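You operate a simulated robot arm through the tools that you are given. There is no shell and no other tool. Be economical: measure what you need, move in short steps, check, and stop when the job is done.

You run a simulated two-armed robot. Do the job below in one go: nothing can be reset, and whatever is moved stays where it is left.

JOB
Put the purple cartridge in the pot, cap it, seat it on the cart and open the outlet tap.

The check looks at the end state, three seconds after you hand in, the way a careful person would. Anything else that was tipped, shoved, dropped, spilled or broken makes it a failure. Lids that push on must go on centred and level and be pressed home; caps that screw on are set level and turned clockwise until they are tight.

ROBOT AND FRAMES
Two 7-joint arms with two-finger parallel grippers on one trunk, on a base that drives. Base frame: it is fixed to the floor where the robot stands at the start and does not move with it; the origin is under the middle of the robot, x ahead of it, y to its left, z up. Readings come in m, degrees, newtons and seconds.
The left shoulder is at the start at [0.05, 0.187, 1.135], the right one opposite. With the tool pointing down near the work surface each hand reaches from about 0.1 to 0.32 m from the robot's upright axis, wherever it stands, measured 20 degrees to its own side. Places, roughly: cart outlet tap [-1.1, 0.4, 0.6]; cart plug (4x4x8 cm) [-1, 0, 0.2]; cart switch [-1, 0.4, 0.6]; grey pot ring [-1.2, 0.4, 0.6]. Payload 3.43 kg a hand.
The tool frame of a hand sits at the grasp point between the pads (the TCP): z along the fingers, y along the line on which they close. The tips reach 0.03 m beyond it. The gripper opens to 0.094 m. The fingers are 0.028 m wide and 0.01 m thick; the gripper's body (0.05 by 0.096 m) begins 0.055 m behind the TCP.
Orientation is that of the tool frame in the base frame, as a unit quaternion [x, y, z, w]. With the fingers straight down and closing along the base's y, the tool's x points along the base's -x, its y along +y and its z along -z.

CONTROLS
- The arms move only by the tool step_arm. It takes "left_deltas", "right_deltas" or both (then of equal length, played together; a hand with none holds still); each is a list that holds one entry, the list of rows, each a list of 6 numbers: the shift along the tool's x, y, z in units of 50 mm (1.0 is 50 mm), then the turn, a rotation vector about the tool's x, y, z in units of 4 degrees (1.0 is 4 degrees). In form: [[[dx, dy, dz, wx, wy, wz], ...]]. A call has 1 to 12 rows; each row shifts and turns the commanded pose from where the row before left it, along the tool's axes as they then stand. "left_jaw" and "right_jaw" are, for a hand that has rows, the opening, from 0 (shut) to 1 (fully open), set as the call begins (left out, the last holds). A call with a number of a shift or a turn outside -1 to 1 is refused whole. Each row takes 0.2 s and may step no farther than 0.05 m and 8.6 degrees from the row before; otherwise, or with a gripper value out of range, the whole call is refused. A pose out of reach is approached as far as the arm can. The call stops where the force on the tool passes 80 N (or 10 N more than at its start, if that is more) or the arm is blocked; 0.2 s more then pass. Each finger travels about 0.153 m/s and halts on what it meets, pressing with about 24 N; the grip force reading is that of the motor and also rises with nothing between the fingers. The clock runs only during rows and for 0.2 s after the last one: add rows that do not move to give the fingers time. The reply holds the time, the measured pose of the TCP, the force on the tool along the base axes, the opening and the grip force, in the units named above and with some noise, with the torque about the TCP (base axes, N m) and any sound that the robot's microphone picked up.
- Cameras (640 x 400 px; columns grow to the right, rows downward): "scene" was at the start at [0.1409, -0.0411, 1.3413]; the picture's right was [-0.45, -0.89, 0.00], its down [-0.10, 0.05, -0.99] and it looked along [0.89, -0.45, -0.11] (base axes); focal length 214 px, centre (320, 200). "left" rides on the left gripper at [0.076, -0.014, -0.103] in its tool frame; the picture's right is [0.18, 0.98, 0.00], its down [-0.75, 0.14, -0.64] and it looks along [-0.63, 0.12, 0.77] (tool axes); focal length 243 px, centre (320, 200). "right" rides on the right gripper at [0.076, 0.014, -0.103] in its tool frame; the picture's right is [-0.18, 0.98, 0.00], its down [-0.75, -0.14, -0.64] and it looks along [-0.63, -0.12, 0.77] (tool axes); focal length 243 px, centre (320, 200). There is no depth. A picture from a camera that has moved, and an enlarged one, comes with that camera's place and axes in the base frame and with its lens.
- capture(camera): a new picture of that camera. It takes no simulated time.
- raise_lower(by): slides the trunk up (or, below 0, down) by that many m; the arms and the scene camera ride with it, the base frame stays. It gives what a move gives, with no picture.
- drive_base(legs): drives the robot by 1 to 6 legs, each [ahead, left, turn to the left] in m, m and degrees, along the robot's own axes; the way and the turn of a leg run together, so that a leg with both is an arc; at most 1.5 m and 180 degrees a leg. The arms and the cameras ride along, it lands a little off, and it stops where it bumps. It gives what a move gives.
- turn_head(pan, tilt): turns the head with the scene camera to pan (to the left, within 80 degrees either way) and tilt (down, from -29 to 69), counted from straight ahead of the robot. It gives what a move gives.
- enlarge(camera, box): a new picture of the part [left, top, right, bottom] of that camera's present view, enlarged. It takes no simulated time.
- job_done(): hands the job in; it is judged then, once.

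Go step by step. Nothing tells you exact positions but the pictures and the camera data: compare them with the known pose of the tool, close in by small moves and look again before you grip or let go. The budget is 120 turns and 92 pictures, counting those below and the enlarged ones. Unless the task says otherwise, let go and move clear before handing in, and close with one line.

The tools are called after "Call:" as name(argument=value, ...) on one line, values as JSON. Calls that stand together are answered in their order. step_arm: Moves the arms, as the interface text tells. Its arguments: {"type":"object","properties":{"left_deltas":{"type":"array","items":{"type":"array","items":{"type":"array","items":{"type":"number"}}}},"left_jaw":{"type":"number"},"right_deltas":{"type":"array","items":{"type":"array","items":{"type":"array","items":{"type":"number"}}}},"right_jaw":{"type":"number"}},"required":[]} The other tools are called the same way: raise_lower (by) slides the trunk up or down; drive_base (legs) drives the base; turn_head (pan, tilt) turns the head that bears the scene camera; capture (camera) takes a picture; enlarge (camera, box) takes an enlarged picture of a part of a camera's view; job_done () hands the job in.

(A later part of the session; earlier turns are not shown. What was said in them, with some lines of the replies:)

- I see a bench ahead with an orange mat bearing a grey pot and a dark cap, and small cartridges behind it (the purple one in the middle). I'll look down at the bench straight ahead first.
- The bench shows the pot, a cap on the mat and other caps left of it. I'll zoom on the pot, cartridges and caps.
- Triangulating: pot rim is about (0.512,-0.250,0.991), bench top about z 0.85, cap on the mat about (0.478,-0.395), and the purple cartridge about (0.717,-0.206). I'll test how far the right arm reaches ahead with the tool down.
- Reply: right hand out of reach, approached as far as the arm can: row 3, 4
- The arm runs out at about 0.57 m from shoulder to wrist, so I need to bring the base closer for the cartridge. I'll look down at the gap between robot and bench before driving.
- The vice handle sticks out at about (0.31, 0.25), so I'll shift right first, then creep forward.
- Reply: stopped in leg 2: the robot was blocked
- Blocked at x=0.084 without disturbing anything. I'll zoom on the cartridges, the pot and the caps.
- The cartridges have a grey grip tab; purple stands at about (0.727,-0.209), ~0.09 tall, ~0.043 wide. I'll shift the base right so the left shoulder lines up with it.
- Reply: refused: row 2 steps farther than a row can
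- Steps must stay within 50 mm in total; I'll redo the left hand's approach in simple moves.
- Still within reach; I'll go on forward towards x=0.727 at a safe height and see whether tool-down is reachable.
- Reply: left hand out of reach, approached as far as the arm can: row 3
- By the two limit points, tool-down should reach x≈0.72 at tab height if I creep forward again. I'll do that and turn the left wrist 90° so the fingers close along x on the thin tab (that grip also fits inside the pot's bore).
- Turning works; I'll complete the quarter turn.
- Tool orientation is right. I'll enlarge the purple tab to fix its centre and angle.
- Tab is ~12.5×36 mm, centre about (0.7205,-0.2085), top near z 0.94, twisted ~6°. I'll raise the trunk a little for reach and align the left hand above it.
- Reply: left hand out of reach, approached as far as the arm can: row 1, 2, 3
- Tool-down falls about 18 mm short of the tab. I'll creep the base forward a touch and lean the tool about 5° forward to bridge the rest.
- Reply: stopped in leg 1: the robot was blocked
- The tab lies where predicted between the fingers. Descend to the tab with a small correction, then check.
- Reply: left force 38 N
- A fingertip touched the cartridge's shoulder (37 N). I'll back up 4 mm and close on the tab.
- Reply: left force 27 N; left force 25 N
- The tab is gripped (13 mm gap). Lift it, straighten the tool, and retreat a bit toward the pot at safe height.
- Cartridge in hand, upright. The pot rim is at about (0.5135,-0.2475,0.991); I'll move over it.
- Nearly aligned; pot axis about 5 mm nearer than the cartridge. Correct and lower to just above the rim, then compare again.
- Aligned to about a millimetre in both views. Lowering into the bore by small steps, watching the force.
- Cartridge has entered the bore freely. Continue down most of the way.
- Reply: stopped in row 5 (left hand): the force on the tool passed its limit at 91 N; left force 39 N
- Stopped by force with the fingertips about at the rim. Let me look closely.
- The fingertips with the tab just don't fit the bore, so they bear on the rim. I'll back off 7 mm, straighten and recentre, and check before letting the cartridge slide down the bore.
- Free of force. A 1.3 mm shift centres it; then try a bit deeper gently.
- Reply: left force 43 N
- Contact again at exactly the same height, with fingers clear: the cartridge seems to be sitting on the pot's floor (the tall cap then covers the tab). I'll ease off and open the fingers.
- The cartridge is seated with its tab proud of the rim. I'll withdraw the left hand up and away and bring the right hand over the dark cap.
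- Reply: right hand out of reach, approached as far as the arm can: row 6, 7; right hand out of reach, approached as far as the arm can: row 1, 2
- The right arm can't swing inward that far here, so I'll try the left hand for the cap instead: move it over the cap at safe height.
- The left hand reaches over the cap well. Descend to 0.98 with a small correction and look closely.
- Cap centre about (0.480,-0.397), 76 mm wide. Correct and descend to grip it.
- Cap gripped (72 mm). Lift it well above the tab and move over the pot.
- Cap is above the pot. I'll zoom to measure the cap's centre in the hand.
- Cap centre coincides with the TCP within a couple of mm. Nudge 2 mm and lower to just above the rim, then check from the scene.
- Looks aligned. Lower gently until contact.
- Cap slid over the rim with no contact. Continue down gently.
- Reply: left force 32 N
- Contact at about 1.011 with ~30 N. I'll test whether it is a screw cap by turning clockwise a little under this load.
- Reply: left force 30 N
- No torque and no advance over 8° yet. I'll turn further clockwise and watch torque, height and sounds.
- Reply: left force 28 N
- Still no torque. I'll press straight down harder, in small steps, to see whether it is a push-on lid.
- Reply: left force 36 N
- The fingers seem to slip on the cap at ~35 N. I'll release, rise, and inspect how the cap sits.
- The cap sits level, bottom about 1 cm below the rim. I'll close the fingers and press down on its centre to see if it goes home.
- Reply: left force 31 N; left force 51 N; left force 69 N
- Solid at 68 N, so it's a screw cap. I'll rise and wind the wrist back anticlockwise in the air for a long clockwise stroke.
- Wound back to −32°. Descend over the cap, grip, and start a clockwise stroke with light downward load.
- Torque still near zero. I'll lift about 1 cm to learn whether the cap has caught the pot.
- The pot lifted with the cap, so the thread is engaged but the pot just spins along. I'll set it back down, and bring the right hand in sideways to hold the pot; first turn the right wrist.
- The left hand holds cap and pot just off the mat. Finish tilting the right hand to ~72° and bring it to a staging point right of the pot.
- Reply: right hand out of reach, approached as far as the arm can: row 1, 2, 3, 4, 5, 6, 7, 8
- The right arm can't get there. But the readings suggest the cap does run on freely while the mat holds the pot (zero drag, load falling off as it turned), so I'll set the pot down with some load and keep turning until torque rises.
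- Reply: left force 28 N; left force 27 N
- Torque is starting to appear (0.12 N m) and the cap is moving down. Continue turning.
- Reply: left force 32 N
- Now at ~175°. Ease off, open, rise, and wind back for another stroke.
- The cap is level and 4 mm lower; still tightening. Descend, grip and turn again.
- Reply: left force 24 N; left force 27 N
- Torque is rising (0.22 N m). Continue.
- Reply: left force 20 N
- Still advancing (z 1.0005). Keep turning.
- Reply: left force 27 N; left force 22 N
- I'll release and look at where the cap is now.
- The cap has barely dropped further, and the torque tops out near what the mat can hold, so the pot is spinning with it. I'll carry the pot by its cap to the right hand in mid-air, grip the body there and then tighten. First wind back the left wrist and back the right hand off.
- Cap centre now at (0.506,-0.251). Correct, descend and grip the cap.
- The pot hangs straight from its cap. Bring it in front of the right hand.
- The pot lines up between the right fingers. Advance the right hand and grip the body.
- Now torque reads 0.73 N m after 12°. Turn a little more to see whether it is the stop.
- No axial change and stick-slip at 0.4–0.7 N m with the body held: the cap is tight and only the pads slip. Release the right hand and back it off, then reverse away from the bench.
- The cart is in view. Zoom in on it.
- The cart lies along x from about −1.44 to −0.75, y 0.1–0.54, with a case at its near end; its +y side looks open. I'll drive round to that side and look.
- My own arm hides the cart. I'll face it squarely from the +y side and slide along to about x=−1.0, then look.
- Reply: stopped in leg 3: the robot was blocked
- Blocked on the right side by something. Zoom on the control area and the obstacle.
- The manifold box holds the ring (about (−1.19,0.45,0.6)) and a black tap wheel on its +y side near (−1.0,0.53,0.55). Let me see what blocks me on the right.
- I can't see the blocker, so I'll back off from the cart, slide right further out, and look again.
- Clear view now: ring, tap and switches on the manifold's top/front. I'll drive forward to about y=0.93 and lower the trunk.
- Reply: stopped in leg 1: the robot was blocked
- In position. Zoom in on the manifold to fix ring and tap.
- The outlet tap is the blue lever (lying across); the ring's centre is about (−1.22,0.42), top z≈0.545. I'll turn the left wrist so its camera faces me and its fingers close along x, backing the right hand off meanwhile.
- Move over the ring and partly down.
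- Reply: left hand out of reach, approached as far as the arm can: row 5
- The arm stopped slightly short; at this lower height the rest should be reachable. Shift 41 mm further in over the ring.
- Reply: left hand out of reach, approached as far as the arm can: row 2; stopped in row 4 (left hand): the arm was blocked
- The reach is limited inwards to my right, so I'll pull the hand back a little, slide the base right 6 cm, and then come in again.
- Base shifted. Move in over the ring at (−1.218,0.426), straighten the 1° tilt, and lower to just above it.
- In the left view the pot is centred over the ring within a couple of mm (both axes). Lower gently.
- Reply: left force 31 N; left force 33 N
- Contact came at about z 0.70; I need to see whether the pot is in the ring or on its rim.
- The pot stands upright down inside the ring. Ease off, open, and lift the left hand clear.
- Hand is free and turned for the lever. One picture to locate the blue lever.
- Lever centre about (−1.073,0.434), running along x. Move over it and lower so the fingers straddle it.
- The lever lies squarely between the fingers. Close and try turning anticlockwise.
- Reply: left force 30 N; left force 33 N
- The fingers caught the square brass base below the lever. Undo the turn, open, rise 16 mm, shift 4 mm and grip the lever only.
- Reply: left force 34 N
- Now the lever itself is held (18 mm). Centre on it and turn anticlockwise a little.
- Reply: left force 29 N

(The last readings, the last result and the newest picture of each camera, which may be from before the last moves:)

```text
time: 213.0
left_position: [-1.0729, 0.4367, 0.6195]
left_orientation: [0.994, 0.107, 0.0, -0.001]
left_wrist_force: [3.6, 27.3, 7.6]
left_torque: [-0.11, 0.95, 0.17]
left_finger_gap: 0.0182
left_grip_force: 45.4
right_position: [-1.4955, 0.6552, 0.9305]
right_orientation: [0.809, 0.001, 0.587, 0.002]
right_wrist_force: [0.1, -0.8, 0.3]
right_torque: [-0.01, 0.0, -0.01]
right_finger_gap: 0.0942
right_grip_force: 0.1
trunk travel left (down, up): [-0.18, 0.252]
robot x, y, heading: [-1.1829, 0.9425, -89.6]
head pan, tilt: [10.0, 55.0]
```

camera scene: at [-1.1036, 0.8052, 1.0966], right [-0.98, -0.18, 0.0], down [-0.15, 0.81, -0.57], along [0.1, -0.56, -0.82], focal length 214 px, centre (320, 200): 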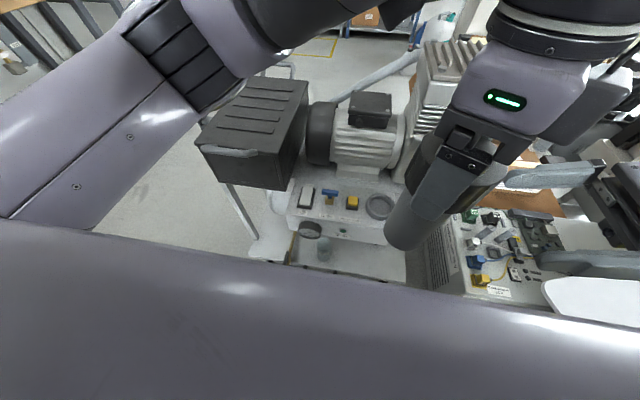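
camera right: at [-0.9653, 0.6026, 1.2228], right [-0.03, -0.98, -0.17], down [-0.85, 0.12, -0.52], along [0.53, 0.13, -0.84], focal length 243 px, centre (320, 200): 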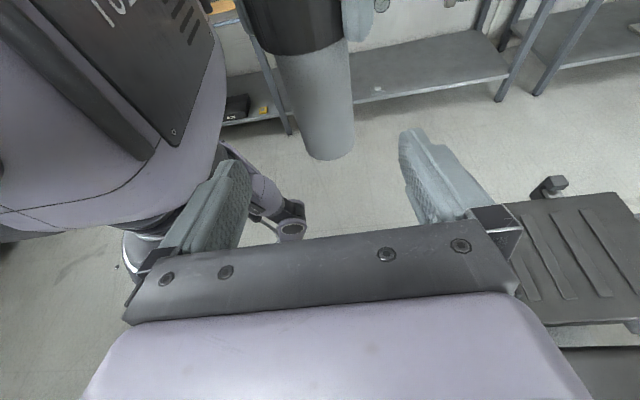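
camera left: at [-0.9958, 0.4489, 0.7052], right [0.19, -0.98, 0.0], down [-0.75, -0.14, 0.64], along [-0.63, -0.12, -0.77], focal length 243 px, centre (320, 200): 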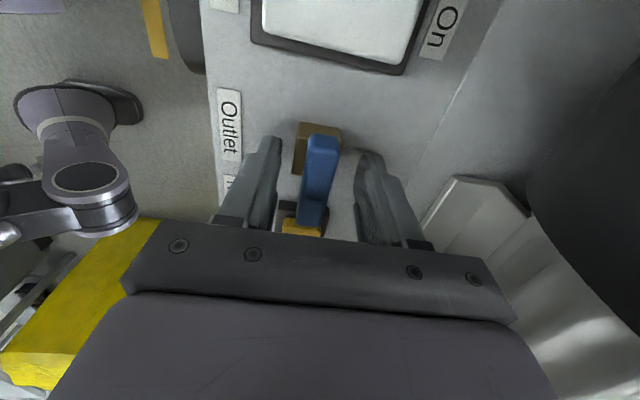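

It turns freely this way (12° so far); the pivot is about 13 mm off my grip, so I'll follow its arc.

Call:
step_arm(left_deltas=[[[0, -0.054, 0, 0, 0, 0], [0, -0.018, 0, 0, 0, -1], [0, -0.018, 0, 0, 0, -1], [0, -0.018, 0, 0, 0, -1], [0, -0.018, 0, 0, 0, -1], [0, -0.018, 0, 0, 0, -1], [0, -0.018, 0, 0, 0, -1], [0, 0, 0, 0, 0, 0]]])

```text
time: 214.8
left_position: [-1.0728, 0.4351, 0.6216]
left_orientation: [0.949, 0.315, -0.001, 0.012]
left_wrist_force: [17.2, -48.5, 6.6]
left_torque: [0.12, 0.01, -0.26]
left_finger_gap: 0.0138
left_grip_force: 44.5
right_position: [-1.4949, 0.6522, 0.9292]
right_orientation: [0.81, 0.001, 0.587, -0.001]
right_wrist_force: [-0.5, -1.0, -0.3]
right_torque: [-0.01, 0.02, 0.0]
right_finger_gap: 0.0941
right_grip_force: 0.1
trunk travel left (down, up): [-0.18, 0.252]
robot x, y, heading: [-1.1861, 0.944, -89.8]
head pan, tilt: [10.0, 55.0]
```

The pivot is actually right under the grip; undo the offset and keep turning in place.

Call:
step_arm(left_deltas=[[[-0.03, 0.09, 0, 0, 0, 0], [0, 0, 0, 0, 0, -1], [0, 0, 0, 0, 0, -1], [0, 0, 0, 0, 0, -1], [0, 0, 0, 0, 0, -1], [0, 0, 0, 0, 0, 0]]])

```text
time: 216.2
left_position: [-1.07, 0.4351, 0.6214]
left_orientation: [0.896, 0.444, 0.001, 0.007]
left_wrist_force: [23.0, -24.2, 16.9]
left_torque: [0.58, -0.09, -0.19]
left_finger_gap: 0.0139
left_grip_force: 44.9
right_position: [-1.4945, 0.6542, 0.9309]
right_orientation: [0.809, 0.0, 0.587, 0.001]
right_wrist_force: [-0.1, 0.4, 0.0]
right_torque: [-0.02, -0.02, -0.02]
right_finger_gap: 0.094
right_grip_force: 0.0
trunk travel left (down, up): [-0.18, 0.252]
robot x, y, heading: [-1.1894, 0.9411, -89.7]
head pan, tilt: [10.0, 55.0]
```

Call:
step_arm(left_deltas=[[[-0.01, 0.066, 0, 0, 0, 0], [0, 0, 0, 0, 0, -1], [0, 0, 0, 0, 0, -1], [0, 0, 0, 0, 0, -1], [0, 0, 0, 0, 0, -1], [0, 0, 0, 0, 0, -1], [0, 0, 0, 0, 0, 0]]])

```text
time: 217.8
left_position: [-1.0662, 0.4333, 0.6211]
left_orientation: [0.806, 0.593, -0.001, 0.006]
left_wrist_force: [25.8, -10.5, 26.7]
left_torque: [1.51, -0.25, -0.17]
left_finger_gap: 0.014
left_grip_force: 45.4
right_position: [-1.4947, 0.654, 0.9309]
right_orientation: [0.809, 0.001, 0.588, 0.001]
right_wrist_force: [0.0, -0.3, -0.9]
right_torque: [0.01, 0.01, 0.0]
right_finger_gap: 0.0939
right_grip_force: 0.1
trunk travel left (down, up): [-0.18, 0.252]
robot x, y, heading: [-1.1875, 0.9452, -89.6]
head pan, tilt: [10.0, 55.0]
```

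Call:
step_arm(left_deltas=[[[0, 0.056, -0.02, 0, 0, 0], [0, 0, 0, 0, 0, -1], [0, 0, 0, 0, 0, -1], [0, 0, 0, 0, 0, -1], [0, 0, 0, 0, 0, -1], [0, 0, 0, 0, 0, -0.5], [0, 0, 0, 0, 0, 0]]])

Call:
enlarge(camera="scene", box=[250, 130, 410, 240])

```text
time: 219.4
left_position: [-1.0666, 0.434, 0.6224]
left_orientation: [0.704, 0.71, -0.003, 0.004]
left_wrist_force: [21.1, -17.4, 17.3]
left_torque: [0.64, 0.13, -0.57]
left_finger_gap: 0.014
left_grip_force: 44.6
right_position: [-1.4946, 0.6537, 0.9295]
right_orientation: [0.81, 0.002, 0.587, 0.0]
right_wrist_force: [1.0, 0.0, 0.2]
right_torque: [-0.02, 0.01, 0.0]
right_finger_gap: 0.0937
right_grip_force: 0.0
trunk travel left (down, up): [-0.18, 0.252]
robot x, y, heading: [-1.1877, 0.9444, -89.8]
head pan, tilt: [10.0, 55.0]
```

```text
3.64 times, centred on (330, 185) of scene
camera zoom: at [-1.1719, 0.8151, 1.0967], right [-0.98, -0.18, 0.0], down [-0.15, 0.81, -0.57], along [0.1, -0.56, -0.82], focal length 780 px, centre (284, 254)
```

zoom: 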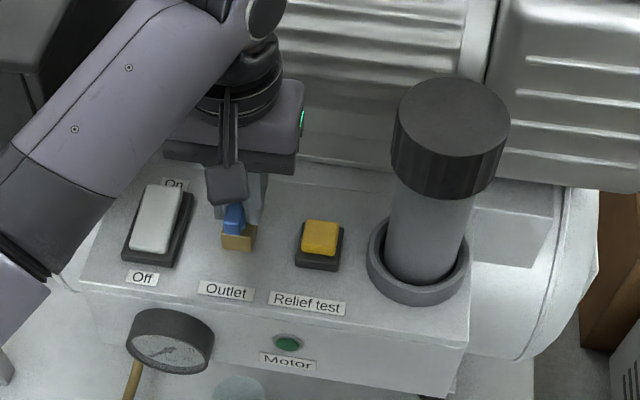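

The lever now points along y and hit its stop (torque jump): tap open. Release and lift away.

Call:
step_arm(left_deltas=[[[0, 0, 0, 0, 0, 0], [0, 0, 0, 0, 0, 0], [0, 0, -0.5, 0, 0, 0], [0, 0, -0.9, 0, 0, 0], [0, 0, -0.9, 0, 0, 0], [0, 0, -0.9, 0, 0, 0], [0.8, 0, 0, 0, 0, 0], [0.8, 0, 0, 0, 0, 0], [0, 0, 0, 0, 0, 0]]], left_jaw=0.5)

Call:
enlarge(camera="scene", box=[250, 130, 410, 240])

```text
time: 221.4
left_position: [-1.0702, 0.5168, 0.78]
left_orientation: [0.705, 0.709, 0.0, 0.0]
left_wrist_force: [-0.5, -0.3, 0.1]
left_torque: [0.02, -0.02, 0.02]
left_finger_gap: 0.0471
left_grip_force: 0.0
right_position: [-1.4951, 0.653, 0.9306]
right_orientation: [0.809, 0.001, 0.588, 0.001]
right_wrist_force: [-0.5, 0.2, -0.3]
right_torque: [0.03, -0.02, 0.04]
right_finger_gap: 0.0939
right_grip_force: 0.1
trunk travel left (down, up): [-0.18, 0.252]
robot x, y, heading: [-1.1862, 0.9421, -89.6]
head pan, tilt: [10.0, 55.0]
```

```text
3.64 times, centred on (330, 185) of scene
camera zoom: at [-1.1727, 0.8149, 1.0966], right [-0.98, -0.18, 0.0], down [-0.15, 0.81, -0.57], along [0.1, -0.56, -0.82], focal length 780 px, centre (284, 254)
```

zoom: 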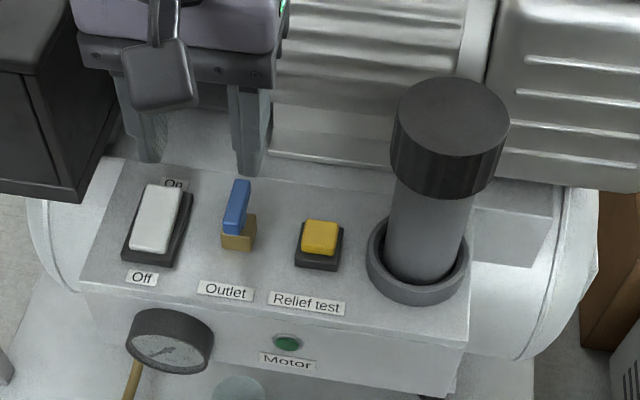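

The blue lever now points front to back (open). The pot stands upright in its ring with the cap level, and both hands are clear, so I'm handing in.

Call:
job_done()

```text
The job is handed in.
```

The purple cartridge is in the pot and the cap is screwed on as tight as the grippers could turn it. The pot is seated in the ring on the cart, and the outlet tap is turned to its stop.
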